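You operate a simulated robot arm through the tools that you are given. There is no shell and no other tool. Be economical: measure what you need, move in short steps, check, and stop when the job is done.

The job below is to be done with a simulated two-armed robot. You get a single attempt, and the scene is never put back.

TASK
Pick up the red-rimmed jar with one hand, pass it to the other hand and put it on the top of the side table. Set down upright: red-rimmed jar.

Only the result counts: the job must be done as asked and must still hold three seconds after the hand-in. Knocking over, shifting, dropping, spilling or breaking anything else fails it.

THE ROBOT
Two 7-joint arms with two-finger parallel grippers on one trunk, on a base that drives. Base frame: it is fixed to the floor where the robot stands at the start and does not move with it; the origin is under the middle of the robot, x ahead of it, y to its left, z up. Readings come in cm, rad, newtons and seconds.
The left shoulder is at the start at [6, 18.9, 100.3], the right one opposite. With the tool pointing down near the work surface each hand reaches from about 10 to 64 cm from the robot's upright axis, wherever it stands, measured 20 degrees to its own side. Places, roughly: top of the side table (66x12 cm) [16, 212, 84]. Payload 3.43 kg a hand.
Tool frame (each hand has its own): the origin (TCP) lies between the finger pads and is the grasp point; the fingertips stand 3 cm ahead of it; z points along the fingers, y is the line along which they close. Largest opening 9.4 cm; finger width 2.8, thickness 1; the body of the gripper, 5 by 9.6 cm, starts 5.5 cm behind the TCP.
Orientation is that of the tool frame in the base frame, as a unit quaternion [w, x, y, z]. With the fingers straight down and closing along the base's y, the tool's x points along the base's -x, its y along +y and its z along -z.

THE INTERFACE
- The arms move only by the tool play_rows. It takes "left_increments", "right_increments" or both (then of equal length, played together; a hand with none holds still); each is a list of rows, each an object (a shift or turn left out is 0, a gripper value left out holds the last) with "delta_pos": the shift along the tool's x, y, z in cm, a list of three; "delta_rot": the turn, a rotation vector about the tool's x, y, z in rad, a list of three; "fingers": the finger opening in cm, from 0 to 9.4. In form: [{"delta_pos": [x, y, z], "delta_rot": [ax, ay, az], "fingers": fingers}, ...]. A call has 1 to 8 rows; each row is the pose to reach, as a shift and turn from the pose commanded when the call began, along the tool's axes at that moment. Rows are played at 5 a second. More than 5 cm and 0.15 rad between two rows, or a gripper value outside its range, and nothing of the call is played. A pose out of reach is approached as far as the arm can. The call stops where the force on the tool passes 40 N (or 10 N more than at its start, if that is more) or the arm is blocked; 0.2 s more then pass. Each finger travels about 15.3 cm/s and halts on what it meets, pressing with about 27 N; the grip force reading is that of the motor and also rises with nothing between the fingers. The clock runs only during rows and for 0.2 s after the last one: add rows that repeat a pose to give the fingers time. It gives the time, the measured TCP pose, the force on the tool (base axes), the opening and the grip force at its end, in the units of the frame above (readings bear some noise), with the torque about the TCP (base axes, N m) and any sound that the robot's microphone picked up.
- Cameras (640 x 400 px; columns grow to the right, rows downward): "scene" is now at [1.04, -0.39, 154.4]; the picture's right is [-0.06, -1.00, 0.00], its down [-0.83, 0.05, -0.56] and it looks along [0.56, -0.04, -0.83] (base axes); focal length 277 px, centre (320, 200). "left" rides on the left gripper at [7.6, -1.4, -10.2] in its tool frame; the picture's right is [0.18, 0.98, 0.00], its down [-0.75, 0.14, -0.64] and it looks along [-0.63, 0.12, 0.77] (tool axes); focal length 243 px, centre (320, 200). "right" rides on the right gripper at [7.6, 1.4, -10.2] in its tool frame; the picture's right is [-0.18, 0.98, 0.00], its down [-0.75, -0.14, -0.64] and it looks along [-0.63, -0.12, 0.77] (tool axes); focal length 243 px, centre (320, 200). There is no depth. A picture from a camera that has moved, and an enlarged one, comes with that camera's place and axes in the base frame and with its lens.
- camera(camera): a new picture of that camera. It takes no simulated time.
- lift_body(by): slides the trunk up (or, below 0, down) by that many cm; the arms and the scene camera ride with it, the base frame stays. It gives what a move gives, with no picture.
- base_move(legs): drives the robot by 1 to 6 legs, each [ahead, left, turn to the left] in cm, cm and rad, along the robot's own axes; the way and the turn of a leg run together, so that a leg with both is an arc; at most 150 cm and 3.142 rad a leg. The arms and the cameras ride along, it lands a little off, and it stops where it bumps. It gives what a move gives.
- pan_tilt(pan, tilt): turns the head with the scene camera to pan (to the left, within 1.501 rad either way) and tilt (down, from -0.506 to 1.204), counted from straight ahead of the robot. It gives what a move gives.
- inspect(camera, box): a new picture of the part [left, top, right, bottom] of that camera's present view, enlarged. It takes no simulated time.
- job_done(): hands the job in; it is judged then, once.

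Go step by step. Nothing tells you exact positions but the pictures and the camera data: compare them with the known pose of the tool, close in by small moves and look again before you grip or let go. The budget is 120 turns and 108 pictures, counting those below and the enlarged ones. Unless the task says otherwise, let go and move clear before handing in, and close with one line.

The tools are called after "Emit:" as name(argument=value, ...) on one line, values as JSON. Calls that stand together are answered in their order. play_rows: Moves the arms, as the interface text tells. Its arguments: {"type":"object","properties":{"left_increments":{"type":"array"},"right_increments":{"type":"array"}},"required":[]} The other tools are called the same way: lift_body (by) slides the trunk up or down; base_move (legs) drives the base; pan_tilt (pan, tilt) turns the head that bears the scene camera; camera (camera) takes a picture; inspect (camera, box) takes an enlarged picture of a part of a camera's view; job_done () hands the job in.

At the start:

```text
clock: 0.0
left_tcp_pos: [35.49, 21.05, 89.83]
left_tcp_rot: [0.0, 0.0, 1.0, 0.0]
left_wrist_force: [0.4, 0.3, -0.2]
left_moment: [0.0, 0.0, 0.0]
left_grip_width: 9.39
left_gripper_force: 0.0
right_tcp_pos: [33.01, -11.66, 84.97]
right_tcp_rot: [-0.001, 0.0, 1.0, 0.0]
right_wrist_force: [-0.4, 0.0, -0.3]
right_moment: [0.03, 0.0, 0.01]
right_grip_width: 9.38
right_gripper_force: 0.1
trunk travel left (down, up): [-67.5, 31.5]
robot x, y, heading: [0.42, 0.13, 0.004]
head pan, tilt: [-0.065, 0.976]
```

scene: 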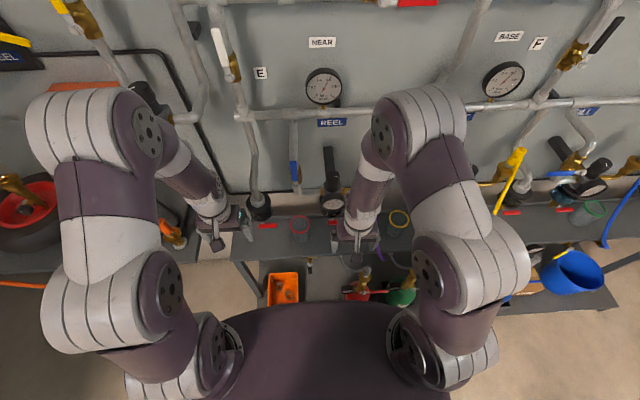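
right: 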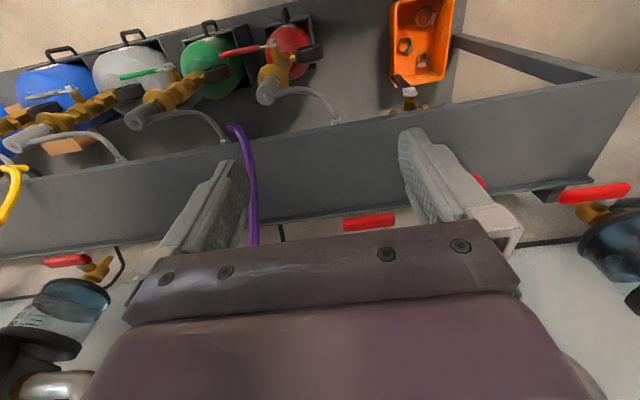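
left: 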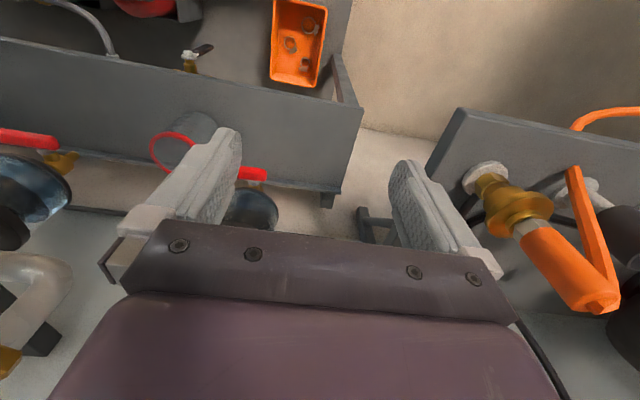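

The red-rimmed jar seems to stand on a narrow dark shelf ahead, near scene pixel (299,228). I'll enlarge it to locate it.

Emit:
inspect(camera="scene", box=[220, 150, 420, 275])

Emit:
inspect(camera="left", box=[80, 80, 400, 280])

```text
3.20 times, centred on (320, 212) of scene
camera zoom: at [1.04, -0.39, 154.4], right [-0.06, -1.0, 0.0], down [-0.83, 0.05, -0.56], along [0.56, -0.04, -0.83], focal length 886 px, centre (320, 160)
```

zoom: 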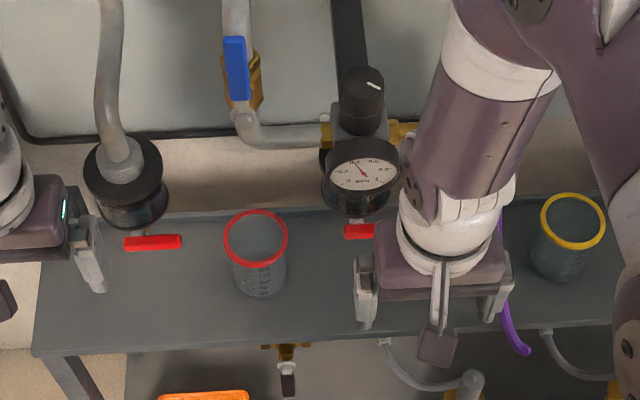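

```text
2.00 times, centred on (240, 180) of left
camera zoom: at [27.99, 19.35, 100.05], right [-0.18, 0.98, 0.0], down [0.75, 0.14, 0.64], along [0.63, 0.12, -0.77], focal length 485 px, centre (480, 240)
```

zoom: 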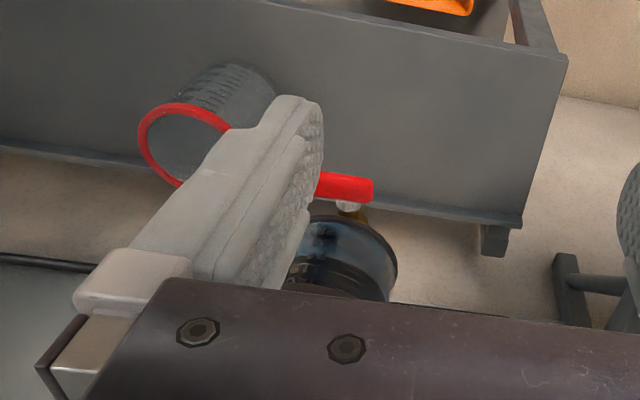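

The rim centre triangulates to about (47.6, 3.1, 70.8), and the jar is about 7 cm wide and 8 cm tall on a shelf at z≈62.5. Next I'll look at the side table on the left.

Emit:
pan_tilt(pan=1.45, tilt=0.45)

Emit:
camera(camera="scene")

Emit:
pan_tilt(pan=0.7, tilt=0.6)

Emit:
camera(camera="scene")

```text
clock: 1.6
left_tcp_pos: [35.5, 21.02, 89.78]
left_tcp_rot: [-0.001, 0.0, 1.0, -0.001]
left_wrist_force: [0.5, 0.7, -0.3]
left_moment: [0.01, 0.01, 0.03]
left_grip_width: 9.39
left_gripper_force: 0.1
right_tcp_pos: [33.01, -11.62, 85.01]
right_tcp_rot: [0.0, -0.001, 1.0, 0.001]
right_wrist_force: [0.7, 0.0, 0.5]
right_moment: [0.0, 0.0, 0.0]
right_grip_width: 9.39
right_gripper_force: 0.1
trunk travel left (down, up): [-67.5, 31.5]
robot x, y, heading: [0.2, 0.17, -0.003]
head pan, tilt: [1.45, 0.45]
```

```text
102 pictures are left
camera scene: at [-4.95, 9.19, 158.78], right [0.99, -0.12, 0.0], down [-0.05, -0.43, -0.9], along [0.11, 0.89, -0.44], focal length 277 px, centre (320, 200)
```

scene: 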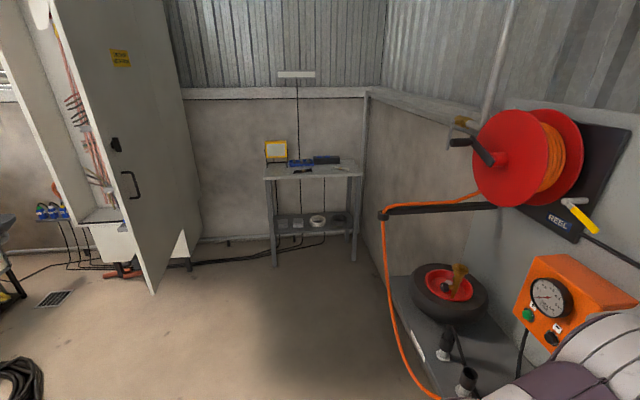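

```text
clock: 2.7
left_tcp_pos: [35.48, 20.86, 89.77]
left_tcp_rot: [0.0, 0.0, 1.0, 0.0]
left_wrist_force: [0.2, -0.4, 0.6]
left_moment: [0.02, 0.01, -0.01]
left_grip_width: 9.36
left_gripper_force: 0.1
right_tcp_pos: [32.88, -11.57, 85.05]
right_tcp_rot: [0.0, 0.0, 1.0, 0.0]
right_wrist_force: [0.0, 0.0, -0.1]
right_moment: [0.0, -0.01, 0.01]
right_grip_width: 9.4
right_gripper_force: 0.1
trunk travel left (down, up): [-67.5, 31.5]
robot x, y, heading: [0.25, 0.1, -0.0]
head pan, tilt: [0.7, 0.6]
```

```text
101 pictures are left
camera scene: at [0.7, 5.76, 157.43], right [0.64, -0.76, 0.0], down [-0.43, -0.36, -0.83], along [0.63, 0.53, -0.56], focal length 277 px, centre (320, 200)
```

scene: 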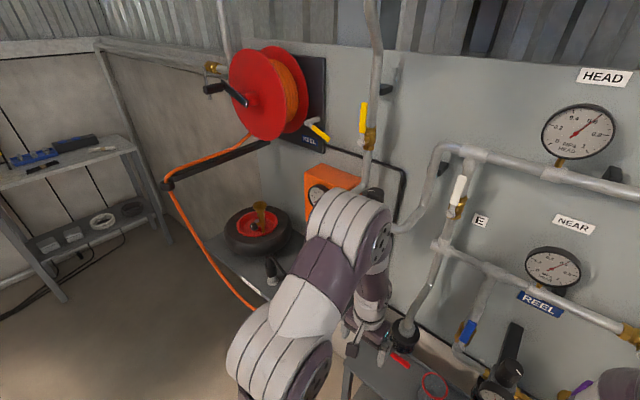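

The side table stands against the far wall: front edge at about y≈199, with tools along its back. I'll pick the jar with the right hand, from above and leaning slightly back to clear the plumbing. First I'll move to a pre-grasp above it and shift the left hand clear.

Emit:
play_rows(right_increments=[{"delta_pos": [-2, 3, 0], "delta_rot": [0, -0.07, 0], "fingers": 9.4}, {"delta_pos": [-4, 6, 1], "delta_rot": [0, -0.14, 0]}, {"delta_pos": [-6, 9, 1.5], "delta_rot": [0, -0.21, 0]}, {"delta_pos": [-8, 12, 2], "delta_rot": [0, -0.28, 0]}, {"delta_pos": [-9.8, 14.7, 2.5], "delta_rot": [0, -0.35, 0]}, {"delta_pos": [-9.8, 14.7, 2.5], "delta_rot": [0, -0.35, 0]}], left_increments=[{"delta_pos": [2, 2, 0]}, {"delta_pos": [4, 4, 0]}, {"delta_pos": [6, 6, 0]}, {"delta_pos": [8, 8, 0]}, {"delta_pos": [8, 8, 0]}, {"delta_pos": [8, 8, 0]}])

Emit:
pan_tilt(pan=0.0, tilt=0.9)

Emit:
camera(camera="scene")

Emit:
camera(camera="right")

```text
clock: 4.1
left_tcp_pos: [27.55, 28.92, 89.8]
left_tcp_rot: [0.001, 0.0, 1.0, -0.001]
left_wrist_force: [0.0, 0.1, 0.5]
left_moment: [0.0, -0.01, -0.02]
left_grip_width: 9.41
left_gripper_force: 0.1
right_tcp_pos: [42.81, 3.1, 82.27]
right_tcp_rot: [0.174, -0.001, 0.985, 0.0]
right_wrist_force: [0.1, 0.4, 0.0]
right_moment: [-0.01, -0.04, -0.01]
right_grip_width: 9.4
right_gripper_force: 0.1
trunk travel left (down, up): [-67.5, 31.5]
robot x, y, heading: [0.11, 0.22, -0.001]
head pan, tilt: [0.7, 0.6]
```

```text
clock: 5.2
left_tcp_pos: [27.56, 28.89, 89.81]
left_tcp_rot: [0.0, 0.0, 1.0, 0.0]
left_wrist_force: [-0.2, 0.0, 0.4]
left_moment: [0.01, -0.02, -0.02]
left_grip_width: 9.42
left_gripper_force: 0.0
right_tcp_pos: [42.71, 2.92, 82.46]
right_tcp_rot: [0.173, -0.001, 0.985, 0.001]
right_wrist_force: [-0.3, 0.5, -0.7]
right_moment: [0.01, 0.04, -0.02]
right_grip_width: 9.42
right_gripper_force: 0.0
trunk travel left (down, up): [-67.5, 31.5]
robot x, y, heading: [-0.06, 0.31, 0.0]
head pan, tilt: [0.0, 0.901]
```

```text
100 pictures are left
camera scene: at [1.49, 0.08, 154.95], right [0.0, -1.0, 0.0], down [-0.78, 0.0, -0.62], along [0.62, 0.0, -0.78], focal length 277 px, centre (320, 200)
```

scene: 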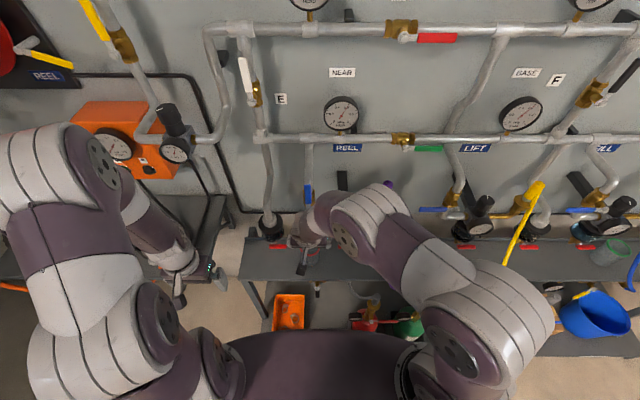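

```text
99 pictures are left
camera right: at [32.21, 4.5, 89.35], right [0.17, 0.98, 0.06], down [0.49, -0.14, 0.86], along [0.86, -0.12, -0.5], focal length 243 px, centre (320, 200)
```

right: 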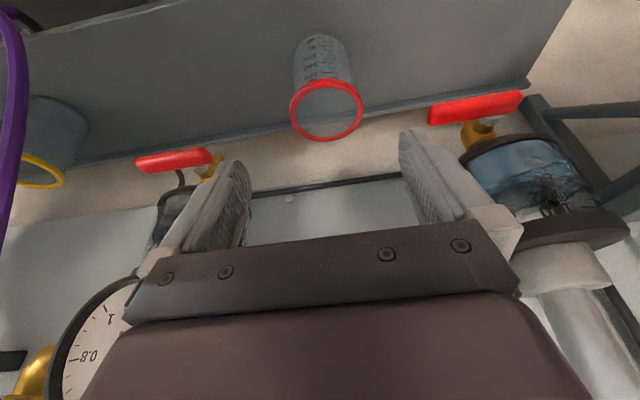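

The rim centre from the right camera is (47.7, 3.4), which matches the first estimate. The valve handles at y≈-6 and y≈10.6 leave room. I'll advance most of the way along the finger axis.

Emit:
play_rows(right_increments=[{"delta_pos": [0, 0.2, 3], "fingers": 8.7}, {"delta_pos": [0, 0.2, 6]}, {"delta_pos": [0, 0.2, 9]}, {"delta_pos": [0, 0.2, 9]}])

Emit:
camera(camera="right")

Emit:
inspect(camera="scene", box=[240, 170, 400, 270])

```text
clock: 6.2
left_tcp_pos: [27.51, 29.01, 89.73]
left_tcp_rot: [0.0, 0.0, 1.0, 0.0]
left_wrist_force: [-0.7, -0.9, -0.5]
left_moment: [-0.03, -0.01, 0.0]
left_grip_width: 9.41
left_gripper_force: 0.0
right_tcp_pos: [45.76, 3.18, 73.9]
right_tcp_rot: [0.174, 0.0, 0.985, 0.0]
right_wrist_force: [-0.1, 0.2, 0.0]
right_moment: [-0.01, -0.01, -0.02]
right_grip_width: 8.68
right_gripper_force: 0.1
trunk travel left (down, up): [-67.5, 31.5]
robot x, y, heading: [-0.08, -0.25, 0.002]
head pan, tilt: [0.0, 0.901]
```

```text
98 pictures are left
camera right: at [35.23, 4.67, 80.86], right [0.17, 0.98, 0.06], down [0.49, -0.14, 0.86], along [0.86, -0.12, -0.5], focal length 243 px, centre (320, 200)
```

right: 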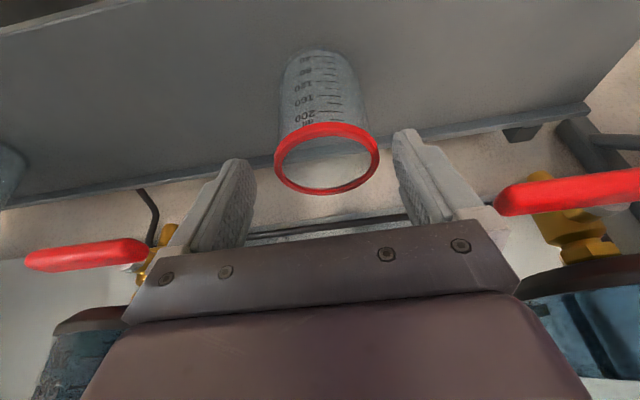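

```text
4.00 times, centred on (320, 220) of scene
camera zoom: at [1.43, 0.06, 154.95], right [0.0, -1.0, 0.0], down [-0.78, 0.0, -0.62], along [0.62, 0.0, -0.78], focal length 1108 px, centre (320, 120)
```

zoom: 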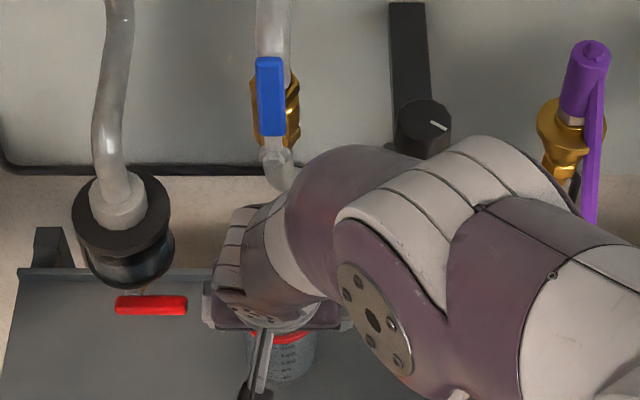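

The jar is centred between the fingers. I'll advance the last 5.3 cm and look before closing.

Emit:
play_rows(right_increments=[{"delta_pos": [0, 0.2, 2]}, {"delta_pos": [0.1, 0.3, 4]}, {"delta_pos": [0.1, 0.3, 5.3]}, {"delta_pos": [0.1, 0.3, 5.3]}])

Emit:
camera(camera="right")

```text
clock: 7.2
left_tcp_pos: [27.62, 28.86, 89.83]
left_tcp_rot: [0.0, 0.0, 1.0, 0.0]
left_wrist_force: [-0.4, 0.9, -0.3]
left_moment: [0.01, -0.01, 0.04]
left_grip_width: 9.4
left_gripper_force: 0.0
right_tcp_pos: [47.51, 3.54, 68.95]
right_tcp_rot: [0.175, 0.001, 0.985, -0.001]
right_wrist_force: [0.5, 0.5, 0.5]
right_moment: [-0.01, 0.01, 0.0]
right_grip_width: 8.7
right_gripper_force: 0.1
trunk travel left (down, up): [-67.5, 31.5]
robot x, y, heading: [0.17, 0.42, 0.003]
head pan, tilt: [0.0, 0.901]
```

```text
96 pictures are left
camera right: at [36.93, 5.04, 75.88], right [0.17, 0.98, 0.06], down [0.49, -0.14, 0.86], along [0.86, -0.12, -0.5], focal length 243 px, centre (320, 200)
```

right: 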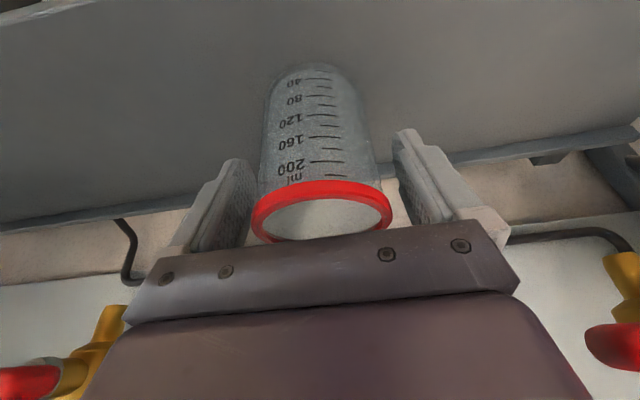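

Both fingers straddle the jar with the rim about 2 cm above the TCP. I'll close now.

Emit:
play_rows(right_increments=[{"fingers": 6.0}, {"fingers": 5.5}, {"fingers": 5.5}, {"fingers": 5.5}])

Emit:
camera(camera="right")

```text
clock: 8.2
left_tcp_pos: [27.55, 29.02, 89.8]
left_tcp_rot: [0.0, 0.0, 1.0, 0.0]
left_wrist_force: [0.5, 0.5, -0.2]
left_moment: [-0.03, -0.02, -0.04]
left_grip_width: 9.39
left_gripper_force: 0.1
right_tcp_pos: [47.46, 3.56, 68.95]
right_tcp_rot: [0.174, 0.0, 0.985, 0.0]
right_wrist_force: [0.9, 1.0, 0.1]
right_moment: [0.0, 0.01, -0.01]
right_grip_width: 6.95
right_gripper_force: 26.8
trunk travel left (down, up): [-67.5, 31.5]
robot x, y, heading: [-0.14, 0.07, -0.001]
head pan, tilt: [0.0, 0.901]
```

```text
95 pictures are left
camera right: at [36.93, 5.03, 75.88], right [0.17, 0.98, 0.06], down [0.49, -0.14, 0.86], along [0.86, -0.12, -0.5], focal length 243 px, centre (320, 200)
```

right: 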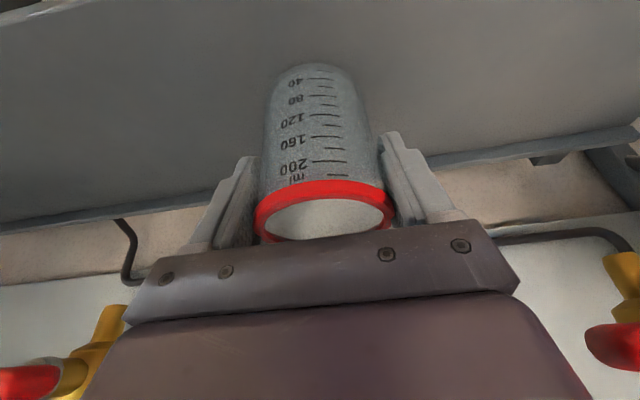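

Gripped at 6.95 cm. I'll lift it back out along the finger axis.

Emit:
play_rows(right_increments=[{"delta_pos": [-0.35, 0, -1]}, {"delta_pos": [-0.7, 0, -2]}, {"delta_pos": [-0.7, 0, -5]}, {"delta_pos": [-0.7, 0, -8.5]}, {"delta_pos": [-0.7, 0, -12]}, {"delta_pos": [-0.7, 0, -15.5]}, {"delta_pos": [-0.7, 0, -19]}, {"delta_pos": [-0.7, 0, -19]}])

Emit:
camera(camera="right")

Emit:
camera(camera="scene")

```text
clock: 10.0
left_tcp_pos: [27.61, 29.01, 89.84]
left_tcp_rot: [0.0, 0.0, 1.0, 0.0]
left_wrist_force: [-0.3, 0.3, -0.2]
left_moment: [0.06, 0.02, -0.01]
left_grip_width: 9.38
left_gripper_force: 0.0
right_tcp_pos: [41.75, 3.48, 87.19]
right_tcp_rot: [0.173, 0.0, 0.985, 0.0]
right_wrist_force: [0.0, -0.1, -0.2]
right_moment: [-0.04, 0.01, 0.02]
right_grip_width: 6.93
right_gripper_force: 26.7
trunk travel left (down, up): [-67.5, 31.5]
robot x, y, heading: [0.03, 0.26, -0.001]
head pan, tilt: [0.0, 0.901]
```

```text
94 pictures are left
camera right: at [31.13, 4.97, 94.12], right [0.17, 0.98, 0.06], down [0.49, -0.14, 0.86], along [0.86, -0.12, -0.5], focal length 243 px, centre (320, 200)
```

right: 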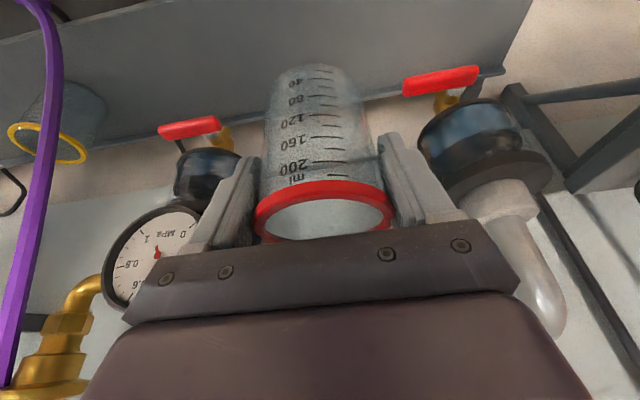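

```text
93 pictures are left
camera scene: at [1.56, 0.09, 154.95], right [0.0, -1.0, 0.0], down [-0.78, 0.0, -0.62], along [0.62, 0.0, -0.78], focal length 277 px, centre (320, 200)
```

scene: 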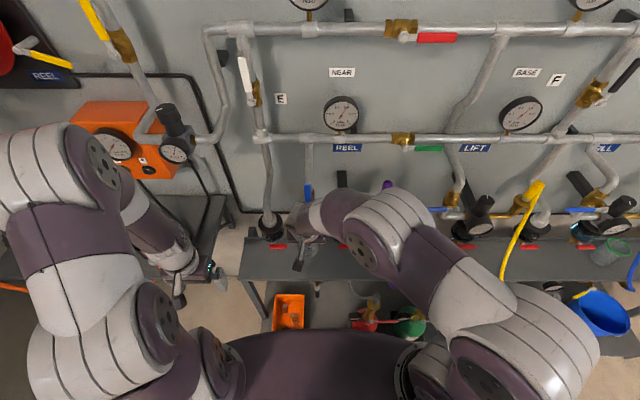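

The jar is securely held. I'll back the robot away from the wall for a free handover, raise the trunk a little, and turn the left hand to point rightwards.

Emit:
base_move(legs=[[-25, 0, 0]])

Emit:
play_rows(left_increments=[{"delta_pos": [-1, 0, -0.5], "delta_rot": [0.076, -0.076, 0.103]}, {"delta_pos": [-2, 0, -1], "delta_rot": [0.152, -0.152, 0.206]}, {"delta_pos": [-3, 0, -1.5], "delta_rot": [0.228, -0.228, 0.309]}, {"delta_pos": [-4, 0, -2], "delta_rot": [0.304, -0.304, 0.412]}, {"delta_pos": [-5, 0, -2.5], "delta_rot": [0.38, -0.38, 0.515]}, {"delta_pos": [-6, 0, -3], "delta_rot": [0.456, -0.456, 0.618]}, {"delta_pos": [-7, 0, -3.5], "delta_rot": [0.532, -0.532, 0.721]}, {"delta_pos": [-8, 0, -4], "delta_rot": [0.608, -0.608, 0.824]}])

Emit:
play_rows(left_increments=[{"delta_rot": [0.076, -0.076, 0.103]}, {"delta_rot": [0.152, -0.152, 0.206]}, {"delta_rot": [0.228, -0.228, 0.309]}, {"delta_rot": [0.304, -0.304, 0.412]}, {"delta_rot": [0.377, -0.377, 0.511]}, {"delta_rot": [0.377, -0.377, 0.511]}])

Emit:
camera(camera="scene")

Emit:
camera(camera="left")

```text
clock: 11.8
left_tcp_pos: [2.5, 28.9, 89.83]
left_tcp_rot: [0.0, 0.001, 1.0, 0.001]
left_wrist_force: [0.5, 0.6, 0.7]
left_moment: [-0.02, -0.01, 0.0]
left_grip_width: 9.38
left_gripper_force: 0.0
right_tcp_pos: [16.7, 3.39, 87.16]
right_tcp_rot: [0.174, 0.0, 0.985, 0.0]
right_wrist_force: [0.1, -0.7, -1.0]
right_moment: [0.02, 0.04, -0.02]
right_grip_width: 6.95
right_gripper_force: 26.7
trunk travel left (down, up): [-67.5, 31.5]
robot x, y, heading: [-25.47, 0.09, -0.001]
head pan, tilt: [0.0, 0.901]
```

```text
clock: 13.6
left_tcp_pos: [10.2, 28.29, 92.67]
left_tcp_rot: [0.284, 0.385, 0.829, -0.291]
left_wrist_force: [1.0, 0.5, -0.6]
left_moment: [0.03, 0.03, -0.02]
left_grip_width: 9.4
left_gripper_force: 0.2
left hand out of reach, approached as far as the arm can: row 8
right_tcp_pos: [16.87, 3.61, 87.17]
right_tcp_rot: [0.173, 0.0, 0.985, 0.0]
right_wrist_force: [0.3, 0.3, 0.4]
right_moment: [-0.01, 0.02, 0.0]
right_grip_width: 6.93
right_gripper_force: 27.2
trunk travel left (down, up): [-67.5, 31.5]
robot x, y, heading: [-24.82, -0.02, -0.004]
head pan, tilt: [0.0, 0.901]
```

```text
clock: 15.0
left_tcp_pos: [1.05, 22.47, 86.81]
left_tcp_rot: [0.313, 0.533, 0.683, -0.389]
left_wrist_force: [0.0, -0.1, -0.8]
left_moment: [0.05, 0.03, 0.01]
left_grip_width: 9.38
left_gripper_force: 0.2
left hand out of reach, approached as far as the arm can: row 1, 2, 3, 4, 5, 6
right_tcp_pos: [16.5, 3.45, 87.29]
right_tcp_rot: [0.173, 0.001, 0.985, 0.0]
right_wrist_force: [0.3, 0.5, -0.4]
right_moment: [0.01, -0.01, 0.01]
right_grip_width: 6.95
right_gripper_force: 27.1
trunk travel left (down, up): [-67.5, 31.5]
robot x, y, heading: [-24.51, 0.07, 0.002]
head pan, tilt: [0.0, 0.901]
```

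```text
92 pictures are left
camera scene: at [-23.53, 0.1, 154.95], right [0.0, -1.0, 0.0], down [-0.78, 0.0, -0.62], along [0.62, 0.0, -0.78], focal length 277 px, centre (320, 200)
```

scene: 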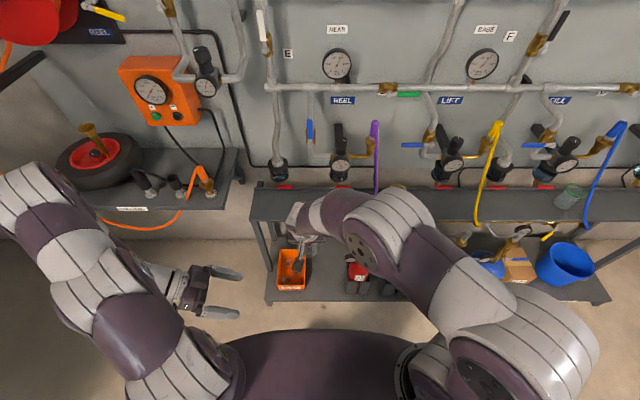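

```text
91 pictures are left
camera left: at [-2.25, 34.73, 85.9], right [0.91, 0.22, -0.35], down [0.31, 0.21, 0.93], along [0.27, -0.95, 0.12], focal length 243 px, centre (320, 200)
```

left: 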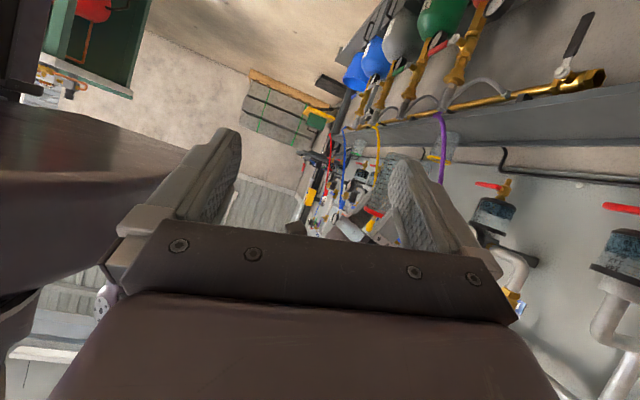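

The left arm hit a limit close to the body. I'll try bringing it forward, where it has more freedom.

Emit:
play_rows(left_increments=[{"delta_pos": [0, 4, 0]}, {"delta_pos": [0, 8, 0]}, {"delta_pos": [0, 8, 0]}, {"delta_pos": [0, 8, 0]}])

```text
clock: 16.0
left_tcp_pos: [4.69, 21.01, 83.49]
left_tcp_rot: [0.307, 0.534, 0.689, -0.382]
left_wrist_force: [-0.7, -0.1, -0.9]
left_moment: [0.03, 0.02, -0.02]
left_grip_width: 9.38
left_gripper_force: 0.0
left hand out of reach, approached as far as the arm can: row 1, 2, 3, 4
right_tcp_pos: [16.64, 3.57, 87.11]
right_tcp_rot: [0.173, 0.001, 0.985, -0.001]
right_wrist_force: [-0.4, -0.2, -0.4]
right_moment: [0.02, 0.03, 0.02]
right_grip_width: 6.96
right_gripper_force: 27.0
trunk travel left (down, up): [-67.5, 31.5]
robot x, y, heading: [-25.12, -0.29, -0.004]
head pan, tilt: [0.0, 0.901]
```

The left hand stops about 31° below horizontal there. I'll use a diagonal approach (forward-right) for the left hand instead, further forward and higher.

Emit:
play_rows(left_increments=[{"delta_pos": [-1.1, 1.3, -1.4], "delta_rot": [-0.111, -0.052, -0.0155]}, {"delta_pos": [-2.2, 2.6, -2.8], "delta_rot": [-0.222, -0.104, -0.031]}, {"delta_pos": [-3.4, 4, -4.2], "delta_rot": [-0.333, -0.157, -0.046]}, {"delta_pos": [-4.5, 5.3, -5.7], "delta_rot": [-0.444, -0.209, -0.062]}, {"delta_pos": [-5.6, 6.6, -7.1], "delta_rot": [-0.555, -0.261, -0.077]}, {"delta_pos": [-6.8, 8, -8.5], "delta_rot": [-0.667, -0.314, -0.093]}, {"delta_pos": [-6.8, 8, -8.5], "delta_rot": [-0.667, -0.314, -0.093]}])

Emit:
camera(camera="scene")

```text
clock: 17.6
left_tcp_pos: [9.21, 26.31, 89.21]
left_tcp_rot: [0.391, 0.322, 0.822, -0.259]
left_wrist_force: [1.1, 0.2, -0.8]
left_moment: [0.01, 0.01, -0.04]
left_grip_width: 9.41
left_gripper_force: 0.1
left hand out of reach, approached as far as the arm can: row 1, 2, 3, 4, 5, 6, 7
right_tcp_pos: [16.66, 3.41, 87.11]
right_tcp_rot: [0.174, 0.001, 0.985, 0.0]
right_wrist_force: [-0.1, -0.1, -0.6]
right_moment: [0.0, -0.01, -0.01]
right_grip_width: 6.91
right_gripper_force: 27.0
trunk travel left (down, up): [-67.5, 31.5]
robot x, y, heading: [-25.08, -0.02, -0.001]
head pan, tilt: [0.0, 0.901]
```

```text
90 pictures are left
camera scene: at [-23.51, 0.03, 154.95], right [0.0, -1.0, 0.0], down [-0.78, 0.0, -0.62], along [0.62, 0.0, -0.78], focal length 277 px, centre (320, 200)
```

scene: 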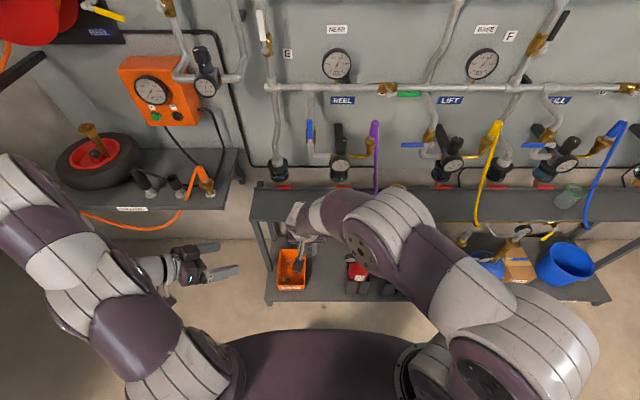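

The wrist is too close to its shoulder at this height. I'll raise the trunk so both hands work lower relative to the shoulders, which also suits the table height, and lower the jar with the right hand.

Emit:
lift_body(by=26)

Emit:
play_rows(right_increments=[{"delta_pos": [-0.5, 0, 4]}, {"delta_pos": [0, 0, 8]}, {"delta_pos": [1, 0, 12]}, {"delta_pos": [2, 0, 16]}, {"delta_pos": [3.5, 0, 20]}, {"delta_pos": [4.5, 0, 22]}, {"delta_pos": [4.5, 0, 22]}], left_increments=[{"delta_pos": [0, 0, 0]}, {"delta_pos": [0, 0, 0]}, {"delta_pos": [0, 0, 0]}, {"delta_pos": [0, 0, 0]}, {"delta_pos": [0, 0, 0]}, {"delta_pos": [0, 0, 0]}, {"delta_pos": [0, 0, 0]}])

```text
clock: 20.3
left_tcp_pos: [9.18, 26.25, 115.19]
left_tcp_rot: [0.389, 0.323, 0.822, -0.26]
left_wrist_force: [-0.4, 0.1, 0.8]
left_moment: [0.04, -0.01, 0.02]
left_grip_width: 9.39
left_gripper_force: 0.1
right_tcp_pos: [16.62, 3.37, 113.12]
right_tcp_rot: [0.174, 0.001, 0.985, 0.0]
right_wrist_force: [-0.2, 0.6, -0.8]
right_moment: [-0.01, -0.01, 0.02]
right_grip_width: 6.95
right_gripper_force: 26.7
trunk travel left (down, up): [-93.5, 5.5]
robot x, y, heading: [-25.3, -0.28, -0.005]
head pan, tilt: [0.0, 0.901]
```

```text
clock: 21.9
left_tcp_pos: [9.13, 26.34, 115.06]
left_tcp_rot: [0.39, 0.323, 0.822, -0.26]
left_wrist_force: [-0.4, -0.4, -0.4]
left_moment: [0.0, -0.02, 0.02]
left_grip_width: 9.4
left_gripper_force: 0.0
right_tcp_pos: [20.04, 3.57, 90.85]
right_tcp_rot: [0.175, 0.001, 0.985, 0.0]
right_wrist_force: [-0.5, 0.1, -0.2]
right_moment: [0.0, 0.02, 0.02]
right_grip_width: 6.94
right_gripper_force: 26.6
trunk travel left (down, up): [-93.5, 5.5]
robot x, y, heading: [-25.1, -0.01, -0.001]
head pan, tilt: [0.0, 0.901]
```

Zero rows are reached cleanly now. Next I'll take the right hand forward and down with a 45° yaw, jar still upright, and bring the left to a diagonal standoff.

Emit:
play_rows(right_increments=[{"delta_pos": [-0.75, -0.2, 1.2], "delta_rot": [-0.0336, 0, -0.092]}, {"delta_pos": [-1.5, -0.4, 2.4], "delta_rot": [-0.067, 0, -0.1845]}, {"delta_pos": [-2.3, -0.6, 3.6], "delta_rot": [-0.101, 0, -0.277]}, {"delta_pos": [-3, -0.8, 4.8], "delta_rot": [-0.1345, 0, -0.369]}, {"delta_pos": [-3.8, -1, 6], "delta_rot": [-0.168, 0, -0.461]}, {"delta_pos": [-4.5, -1.2, 7.2], "delta_rot": [-0.202, 0, -0.5535]}, {"delta_pos": [-5.3, -1.4, 8.4], "delta_rot": [-0.235, 0, -0.646]}, {"delta_pos": [-6.06, -1.6, 9.67], "delta_rot": [-0.269, 0, -0.738]}], left_increments=[{"delta_pos": [2.17, 0.32, 3.64], "delta_rot": [-0.018, -0.044, 0.019]}, {"delta_pos": [4.34, 0.65, 7.3], "delta_rot": [-0.036, -0.088, 0.039]}, {"delta_pos": [6.5, 0.97, 10.9], "delta_rot": [-0.054, -0.132, 0.058]}, {"delta_pos": [8.7, 1.3, 14.6], "delta_rot": [-0.071, -0.176, 0.077]}, {"delta_pos": [10.9, 1.6, 18.2], "delta_rot": [-0.089, -0.22, 0.096]}, {"delta_pos": [13, 1.95, 21.9], "delta_rot": [-0.107, -0.264, 0.116]}, {"delta_pos": [15.2, 2.27, 25.5], "delta_rot": [-0.125, -0.308, 0.135]}, {"delta_pos": [15.2, 2.27, 25.5], "delta_rot": [-0.125, -0.308, 0.135]}])

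Emit:
camera(camera="scene")

Emit:
camera(camera="left")

```text
clock: 23.7
left_tcp_pos: [5.56, 30.06, 111.33]
left_tcp_rot: [0.394, 0.307, 0.82, -0.28]
left_wrist_force: [0.7, 0.3, 0.0]
left_moment: [0.02, -0.05, -0.02]
left_grip_width: 9.4
left_gripper_force: 0.1
left hand out of reach, approached as far as the arm can: row 1, 2, 3, 4, 5, 6, 7, 8
right_tcp_pos: [28.7, 2.47, 84.46]
right_tcp_rot: [0.166, -0.359, 0.916, 0.07]
right_wrist_force: [0.5, 0.3, 0.1]
right_moment: [0.0, 0.01, 0.02]
right_grip_width: 6.95
right_gripper_force: 27.0
right hand out of reach, approached as far as the arm can: row 6, 7, 8
trunk travel left (down, up): [-93.5, 5.5]
robot x, y, heading: [-25.09, 0.01, -0.002]
head pan, tilt: [0.0, 0.901]
```

```text
89 pictures are left
camera scene: at [-23.56, 0.23, 180.96], right [0.0, -1.0, 0.0], down [-0.78, 0.0, -0.62], along [0.62, 0.0, -0.78], focal length 277 px, centre (320, 200)
```

scene: 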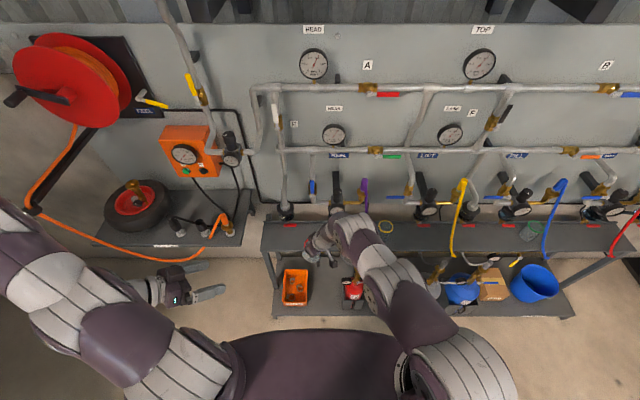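

```text
88 pictures are left
camera left: at [-4.13, 38.27, 110.98], right [0.62, 0.7, -0.36], down [0.18, 0.33, 0.93], along [0.77, -0.64, 0.08], focal length 243 px, centre (320, 200)
```

left: 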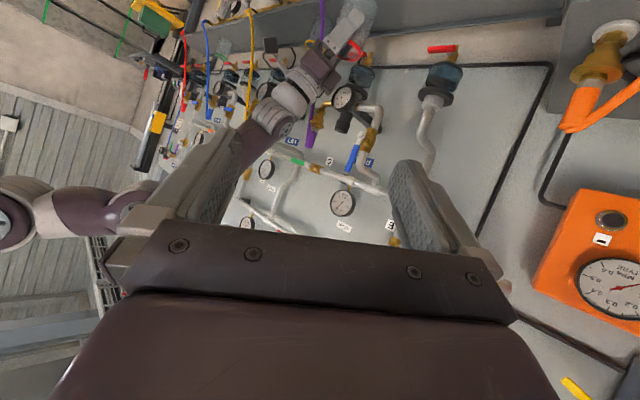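

The left arm is stuck against a wrist limit in this inward yaw. The jar is still upright in the right hand. I'll bring the left back to a plain forward-pitched pose without the inward yaw.

Emit:
play_rows(left_increments=[{"delta_pos": [0.4, 1.2, 1.6], "delta_rot": [-0.114, 0, -0.045]}, {"delta_pos": [0.8, 2.4, 3.3], "delta_rot": [-0.228, 0, -0.091]}, {"delta_pos": [1.1, 3.5, 4.9], "delta_rot": [-0.342, 0, -0.136]}, {"delta_pos": [1.5, 4.6, 6.5], "delta_rot": [-0.456, 0, -0.182]}, {"delta_pos": [1.9, 5.8, 8.1], "delta_rot": [-0.57, 0, -0.227]}, {"delta_pos": [2.3, 7, 9.8], "delta_rot": [-0.684, 0, -0.273]}, {"delta_pos": [2.6, 8.1, 11.4], "delta_rot": [-0.797, 0, -0.318]}, {"delta_pos": [2.6, 8.1, 11.4], "delta_rot": [-0.797, 0, -0.318]}])

```text
clock: 25.5
left_tcp_pos: [22.82, 23.83, 110.61]
left_tcp_rot: [0.394, -0.044, 0.916, -0.054]
left_wrist_force: [0.4, -0.1, 0.1]
left_moment: [0.03, -0.01, 0.01]
left_grip_width: 9.38
left_gripper_force: 0.3
left hand out of reach, approached as far as the arm can: row 1, 2, 3, 4, 5, 6, 7, 8
right_tcp_pos: [28.74, 2.31, 84.35]
right_tcp_rot: [0.166, -0.358, 0.916, 0.071]
right_wrist_force: [1.0, -0.7, -1.2]
right_moment: [0.0, 0.0, 0.03]
right_grip_width: 6.94
right_gripper_force: 26.9
trunk travel left (down, up): [-93.5, 5.5]
robot x, y, heading: [-24.84, 0.06, -0.005]
head pan, tilt: [0.0, 0.901]
```

Emit:
play_rows(left_increments=[{"delta_pos": [2, 0, 2]}, {"delta_pos": [4, 0, 4]}, {"delta_pos": [6, 0, 6]}, {"delta_pos": [8, 0, 8]}, {"delta_pos": [10.5, 0, 10]}, {"delta_pos": [10.5, 0, 10]}])

Emit:
camera(camera="scene")

```text
clock: 26.9
left_tcp_pos: [22.67, 23.94, 110.7]
left_tcp_rot: [0.396, -0.044, 0.916, -0.055]
left_wrist_force: [0.3, 0.1, 0.4]
left_moment: [0.04, 0.0, 0.01]
left_grip_width: 9.44
left_gripper_force: 0.0
left hand out of reach, approached as far as the arm can: row 1, 2, 3, 4, 5, 6
right_tcp_pos: [28.64, 2.18, 84.45]
right_tcp_rot: [0.167, -0.359, 0.916, 0.07]
right_wrist_force: [0.2, -1.1, -0.7]
right_moment: [0.01, 0.01, 0.03]
right_grip_width: 6.95
right_gripper_force: 27.3
trunk travel left (down, up): [-93.5, 5.5]
robot x, y, heading: [-24.79, -0.08, -0.002]
head pan, tilt: [0.0, 0.901]
```

```text
87 pictures are left
camera scene: at [-23.55, 0.1, 180.95], right [0.0, -1.0, 0.0], down [-0.78, 0.0, -0.62], along [0.62, 0.0, -0.78], focal length 277 px, centre (320, 200)
```

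scene: 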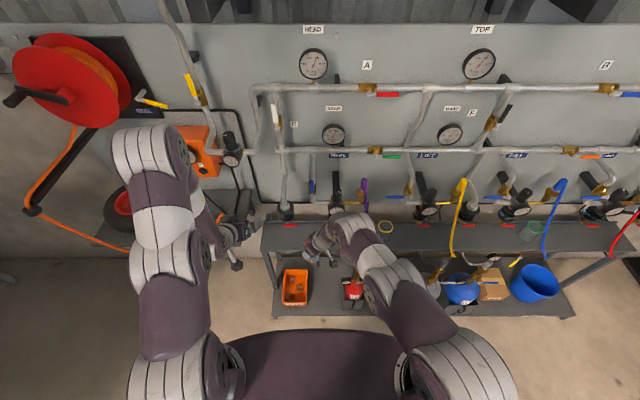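

The left wrist's forward pitch is limited in this raised configuration. I'll test the outward yaw of the right hand, with the jar kept upright, and relax the left hand's pitch.

Emit:
play_rows(right_increments=[{"delta_rot": [0.0504, 0, 0.138]}, {"delta_rot": [0.1008, 0, 0.276]}, {"delta_rot": [0.151, 0, 0.414]}, {"delta_rot": [0.2016, 0, 0.552]}, {"delta_rot": [0.252, 0, 0.69]}, {"delta_rot": [0.3024, 0, 0.828]}, {"delta_rot": [0.353, 0, 0.966]}, {"delta_rot": [0.403, 0, 1.104]}], left_increments=[{"delta_rot": [0, 0.07, 0]}, {"delta_rot": [0, 0.14, 0]}, {"delta_rot": [0, 0.21, 0]}, {"delta_rot": [0, 0.28, 0]}, {"delta_rot": [0, 0.35, 0]}, {"delta_rot": [0, 0.42, 0]}, {"delta_rot": [0, 0.5, 0]}, {"delta_rot": [0, 0.5, 0]}])

Emit:
play_rows(right_increments=[{"delta_rot": [0.0504, 0, 0.138]}, {"delta_rot": [0.1008, 0, 0.276]}, {"delta_rot": [0.151, 0, 0.414]}, {"delta_rot": [0.2016, 0, 0.552]}, {"delta_rot": [0.252, 0, 0.69]}, {"delta_rot": [0.3024, 0, 0.828]}, {"delta_rot": [0.353, 0, 0.966]}, {"delta_rot": [0.39, 0, 1.068]}])

```text
clock: 28.7
left_tcp_pos: [22.61, 23.9, 110.84]
left_tcp_rot: [0.157, -0.029, 0.985, -0.064]
left_wrist_force: [-0.4, 0.8, -0.2]
left_moment: [-0.02, 0.02, 0.02]
left_grip_width: 9.39
left_gripper_force: 0.0
right_tcp_pos: [28.53, 2.34, 84.34]
right_tcp_rot: [0.17, 0.192, 0.966, -0.034]
right_wrist_force: [0.0, 0.8, -0.2]
right_moment: [-0.01, 0.04, 0.01]
right_grip_width: 6.96
right_gripper_force: 27.3
right hand out of reach, approached as far as the arm can: row 3, 4, 5
trunk travel left (down, up): [-93.5, 5.5]
robot x, y, heading: [-24.86, 0.07, -0.006]
head pan, tilt: [0.0, 0.901]
```

```text
clock: 29.5
left_tcp_pos: [22.59, 23.97, 110.76]
left_tcp_rot: [0.156, -0.029, 0.985, -0.065]
left_wrist_force: [0.7, -1.1, 0.6]
left_moment: [-0.02, 0.0, -0.03]
left_grip_width: 9.38
left_gripper_force: 0.2
right_tcp_pos: [37.28, 7.92, 97.81]
right_tcp_rot: [0.228, 0.391, 0.891, 0.028]
right_wrist_force: [-0.2, -0.4, -0.1]
right_moment: [0.01, -0.01, -0.02]
right_grip_width: 6.93
right_gripper_force: 27.3
right hand out of reach, approached as far as the arm can: row 3
trunk travel left (down, up): [-93.5, 5.5]
robot x, y, heading: [-24.92, 0.02, -0.003]
head pan, tilt: [0.0, 0.901]
stopped in row 3 (right hand): the arm was blocked; the commanded pose is now the measured one
```

The right arm jumped and reported being blocked. I'll look before moving any further.

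Emit:
camera(camera="scene")

Emit:
camera(camera="right")

Emit:
camera(camera="left")

```text
86 pictures are left
camera scene: at [-23.54, 0.23, 180.95], right [0.0, -1.0, 0.0], down [-0.78, 0.0, -0.62], along [0.62, 0.0, -0.78], focal length 277 px, centre (320, 200)
```

scene: 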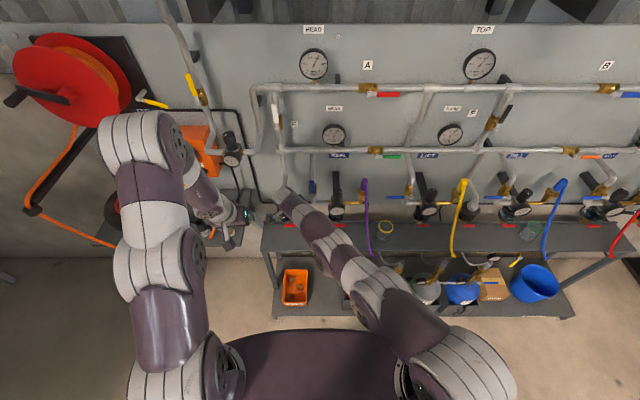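

```text
85 pictures are left
camera right: at [29.41, 15.66, 104.31], right [0.78, 0.55, 0.29], down [0.07, -0.55, 0.83], along [0.62, -0.63, -0.47], focal length 243 px, centre (320, 200)
```

right: 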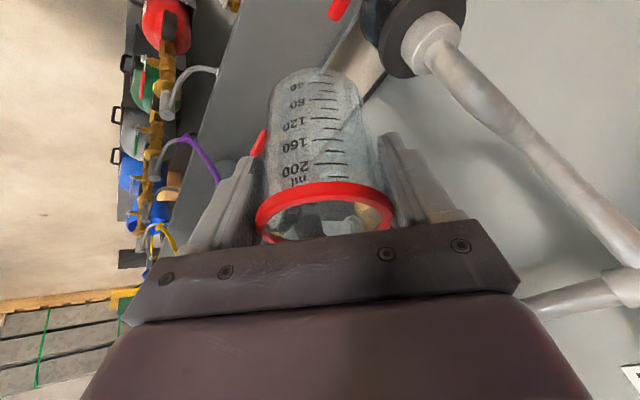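

```text
84 pictures are left
camera left: at [12.28, 23.0, 118.37], right [-0.21, 0.96, -0.19], down [0.51, 0.27, 0.81], along [0.83, 0.07, -0.55], focal length 243 px, centre (320, 200)
```

left: 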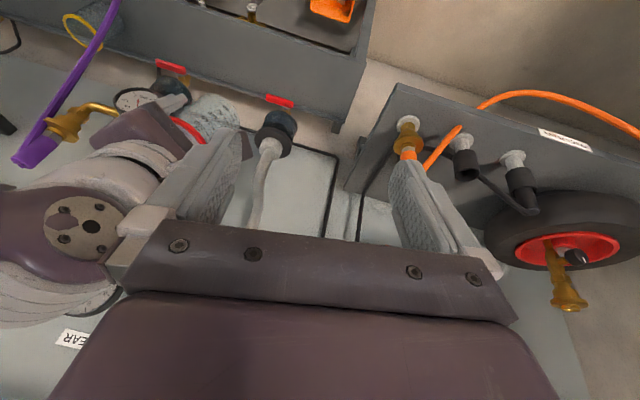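

Jar still held and nothing was touched; the arm just folded into a different configuration. I want more free space, so I'll back up more and turn left toward the table.

Emit:
base_move(legs=[[-15, 0, 0], [0, 0, 0.785], [0, 0, 0.785]])

Emit:
pan_tilt(pan=0, tilt=0.7)

Emit:
camera(camera="scene")

```text
clock: 35.0
left_tcp_pos: [-64.26, 47.45, 110.78]
left_tcp_rot: [-0.156, 0.719, -0.674, -0.066]
left_wrist_force: [0.1, 0.7, 0.3]
left_moment: [0.0, -0.04, -0.02]
left_grip_width: 9.37
left_gripper_force: 0.0
right_tcp_pos: [-48.28, 62.31, 97.74]
right_tcp_rot: [0.142, -0.357, 0.906, 0.181]
right_wrist_force: [-0.7, 0.7, -0.3]
right_moment: [0.01, -0.01, -0.01]
right_grip_width: 6.94
right_gripper_force: 26.6
trunk travel left (down, up): [-93.5, 5.5]
robot x, y, heading: [-39.97, 0.07, 1.576]
head pan, tilt: [0.0, 0.901]
```

```text
clock: 35.7
left_tcp_pos: [-64.25, 47.45, 110.74]
left_tcp_rot: [-0.156, 0.72, -0.673, -0.066]
left_wrist_force: [0.9, 0.7, -0.6]
left_moment: [0.0, 0.0, 0.0]
left_grip_width: 9.39
left_gripper_force: 0.1
right_tcp_pos: [-48.36, 62.19, 97.77]
right_tcp_rot: [0.141, -0.357, 0.906, 0.181]
right_wrist_force: [-0.1, 0.2, -0.2]
right_moment: [0.0, -0.01, 0.01]
right_grip_width: 6.93
right_gripper_force: 27.6
trunk travel left (down, up): [-93.5, 5.5]
robot x, y, heading: [-39.98, -0.08, 1.573]
head pan, tilt: [0.0, 0.7]
```

```text
83 pictures are left
camera scene: at [-40.18, 2.6, 182.56], right [1.0, 0.01, 0.0], down [0.0, -0.64, -0.76], along [-0.01, 0.76, -0.64], focal length 277 px, centre (320, 200)
```

scene: 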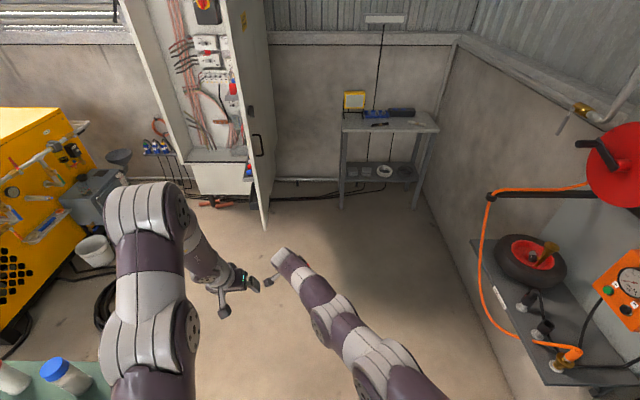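

There's open floor here. I'll lower the trunk so the hands work near shoulder height, where horizontal pointing should be easier, and raise both hands with the jar upright again.

Emit:
lift_body(by=-40)

Emit:
play_rows(right_increments=[{"delta_pos": [-1.5, -1.15, -4.4], "delta_rot": [-0.01, 0.018, -0.1]}, {"delta_pos": [-3, -2.3, -8.8], "delta_rot": [-0.02, 0.036, -0.2]}, {"delta_pos": [-4.5, -3.45, -13.2], "delta_rot": [-0.031, 0.054, -0.3]}, {"delta_pos": [-6, -4.6, -17.6], "delta_rot": [-0.041, 0.072, -0.4]}, {"delta_pos": [-7.5, -5.75, -22], "delta_rot": [-0.052, 0.09, -0.5]}, {"delta_pos": [-9, -6.9, -26.4], "delta_rot": [-0.062, 0.107, -0.6]}, {"delta_pos": [-10.5, -8.05, -30.8], "delta_rot": [-0.073, 0.125, -0.7]}, {"delta_pos": [-12, -9.2, -35.2], "delta_rot": [-0.083, 0.143, -0.802]}], left_increments=[{"delta_pos": [-0.5, 0.1, -2.6]}, {"delta_pos": [-1.1, 0.2, -5.2]}, {"delta_pos": [-1.6, 0.3, -7.9]}, {"delta_pos": [-2.2, 0.4, -10.5]}, {"delta_pos": [-2.7, 0.5, -13]}, {"delta_pos": [-3.3, 0.6, -15.7]}, {"delta_pos": [-3.8, 0.7, -18.4]}, {"delta_pos": [-4.4, 0.87, -21]}])

Emit:
camera(camera="scene")

```text
clock: 39.5
left_tcp_pos: [-64.15, 47.49, 70.74]
left_tcp_rot: [-0.155, 0.72, -0.674, -0.066]
left_wrist_force: [-0.1, 0.4, 0.1]
left_moment: [0.01, -0.02, -0.01]
left_grip_width: 9.41
left_gripper_force: 0.0
right_tcp_pos: [-48.28, 62.2, 57.85]
right_tcp_rot: [0.141, -0.357, 0.906, 0.18]
right_wrist_force: [0.0, 0.1, -0.8]
right_moment: [0.01, -0.01, 0.02]
right_grip_width: 6.92
right_gripper_force: 26.9
trunk travel left (down, up): [-53.5, 45.5]
robot x, y, heading: [-39.8, -0.05, 1.573]
head pan, tilt: [0.0, 0.7]
```

```text
clock: 41.3
left_tcp_pos: [-67.92, 44.8, 91.87]
left_tcp_rot: [-0.156, 0.719, -0.674, -0.065]
left_wrist_force: [-0.1, -0.1, 1.0]
left_moment: [0.01, -0.02, 0.03]
left_grip_width: 9.43
left_gripper_force: 0.0
right_tcp_pos: [-37.66, 47.86, 91.77]
right_tcp_rot: [-0.121, 0.699, -0.694, -0.122]
right_wrist_force: [0.5, -0.5, -0.6]
right_moment: [0.01, 0.03, -0.01]
right_grip_width: 6.91
right_gripper_force: 26.7
right hand out of reach, approached as far as the arm can: row 1
trunk travel left (down, up): [-53.5, 45.5]
robot x, y, heading: [-39.92, 0.03, 1.578]
head pan, tilt: [0.0, 0.7]
```

```text
82 pictures are left
camera scene: at [-40.08, 2.43, 142.56], right [1.0, 0.01, 0.0], down [0.0, -0.64, -0.77], along [-0.01, 0.77, -0.64], focal length 277 px, centre (320, 200)
```

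scene: 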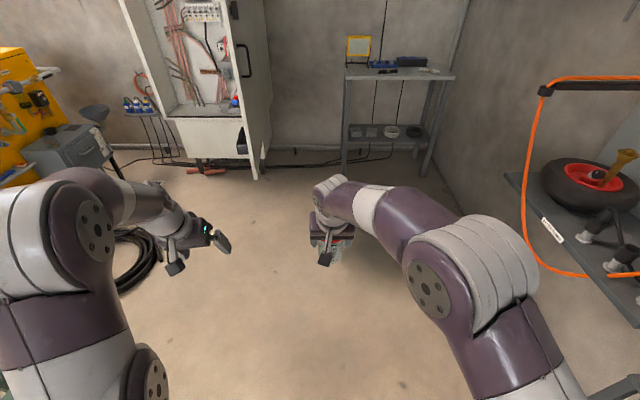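

Both hands reached cleanly this time, with the jar at robot frame (48, -2, 92). I'll now turn the left hand in place to point toward the right, 17° below horizontal.

Emit:
play_rows(left_increments=[{"delta_rot": [0.09, -0.052, 0.102]}, {"delta_rot": [0.181, -0.104, 0.205]}, {"delta_rot": [0.272, -0.157, 0.308]}, {"delta_rot": [0.363, -0.209, 0.41]}, {"delta_rot": [0.453, -0.261, 0.513]}, {"delta_rot": [0.544, -0.313, 0.615]}])

Emit:
play_rows(left_increments=[{"delta_rot": [0.09, -0.052, 0.102]}, {"delta_rot": [0.181, -0.104, 0.205]}, {"delta_rot": [0.272, -0.157, 0.308]}, {"delta_rot": [0.363, -0.209, 0.41]}, {"delta_rot": [0.453, -0.261, 0.513]}, {"delta_rot": [0.544, -0.313, 0.615]}])

Emit:
camera(camera="scene")

```text
clock: 42.7
left_tcp_pos: [-64.47, 44.83, 88.37]
left_tcp_rot: [0.403, -0.41, 0.817, 0.045]
left_wrist_force: [0.0, 0.0, 0.0]
left_moment: [-0.01, 0.0, -0.02]
left_grip_width: 9.4
left_gripper_force: 0.0
left hand out of reach, approached as far as the arm can: row 5, 6
right_tcp_pos: [-37.66, 48.1, 91.76]
right_tcp_rot: [-0.122, 0.698, -0.694, -0.123]
right_wrist_force: [0.0, -0.9, 0.1]
right_moment: [0.0, 0.0, 0.02]
right_grip_width: 6.91
right_gripper_force: 26.8
trunk travel left (down, up): [-53.5, 45.5]
robot x, y, heading: [-40.05, 0.06, 1.58]
head pan, tilt: [0.0, 0.7]
```

```text
clock: 44.1
left_tcp_pos: [-55.92, 33.98, 76.81]
left_tcp_rot: [0.463, -0.13, 0.877, 0.006]
left_wrist_force: [-0.6, 0.4, -0.9]
left_moment: [0.0, 0.01, 0.0]
left_grip_width: 9.4
left_gripper_force: 0.0
left hand out of reach, approached as far as the arm can: row 1, 2, 3, 4, 5, 6
right_tcp_pos: [-37.84, 47.91, 91.8]
right_tcp_rot: [-0.122, 0.698, -0.695, -0.122]
right_wrist_force: [0.0, 0.3, -0.6]
right_moment: [-0.03, -0.04, 0.07]
right_grip_width: 6.95
right_gripper_force: 27.4
trunk travel left (down, up): [-53.5, 45.5]
robot x, y, heading: [-40.08, 0.3, 1.583]
head pan, tilt: [0.0, 0.7]
```

```text
81 pictures are left
camera scene: at [-40.22, 2.62, 142.57], right [1.0, 0.01, 0.0], down [0.01, -0.64, -0.76], along [-0.01, 0.76, -0.64], focal length 277 px, centre (320, 200)
```

scene: 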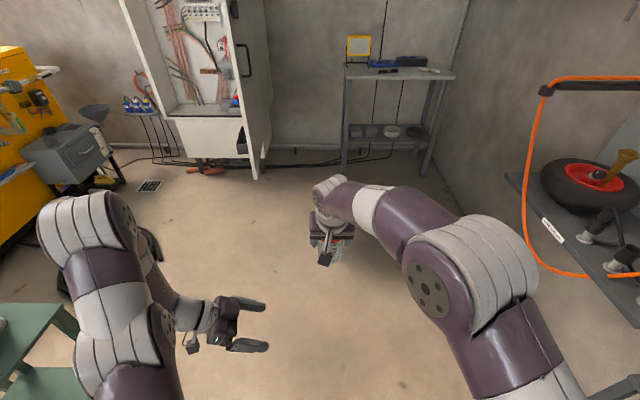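

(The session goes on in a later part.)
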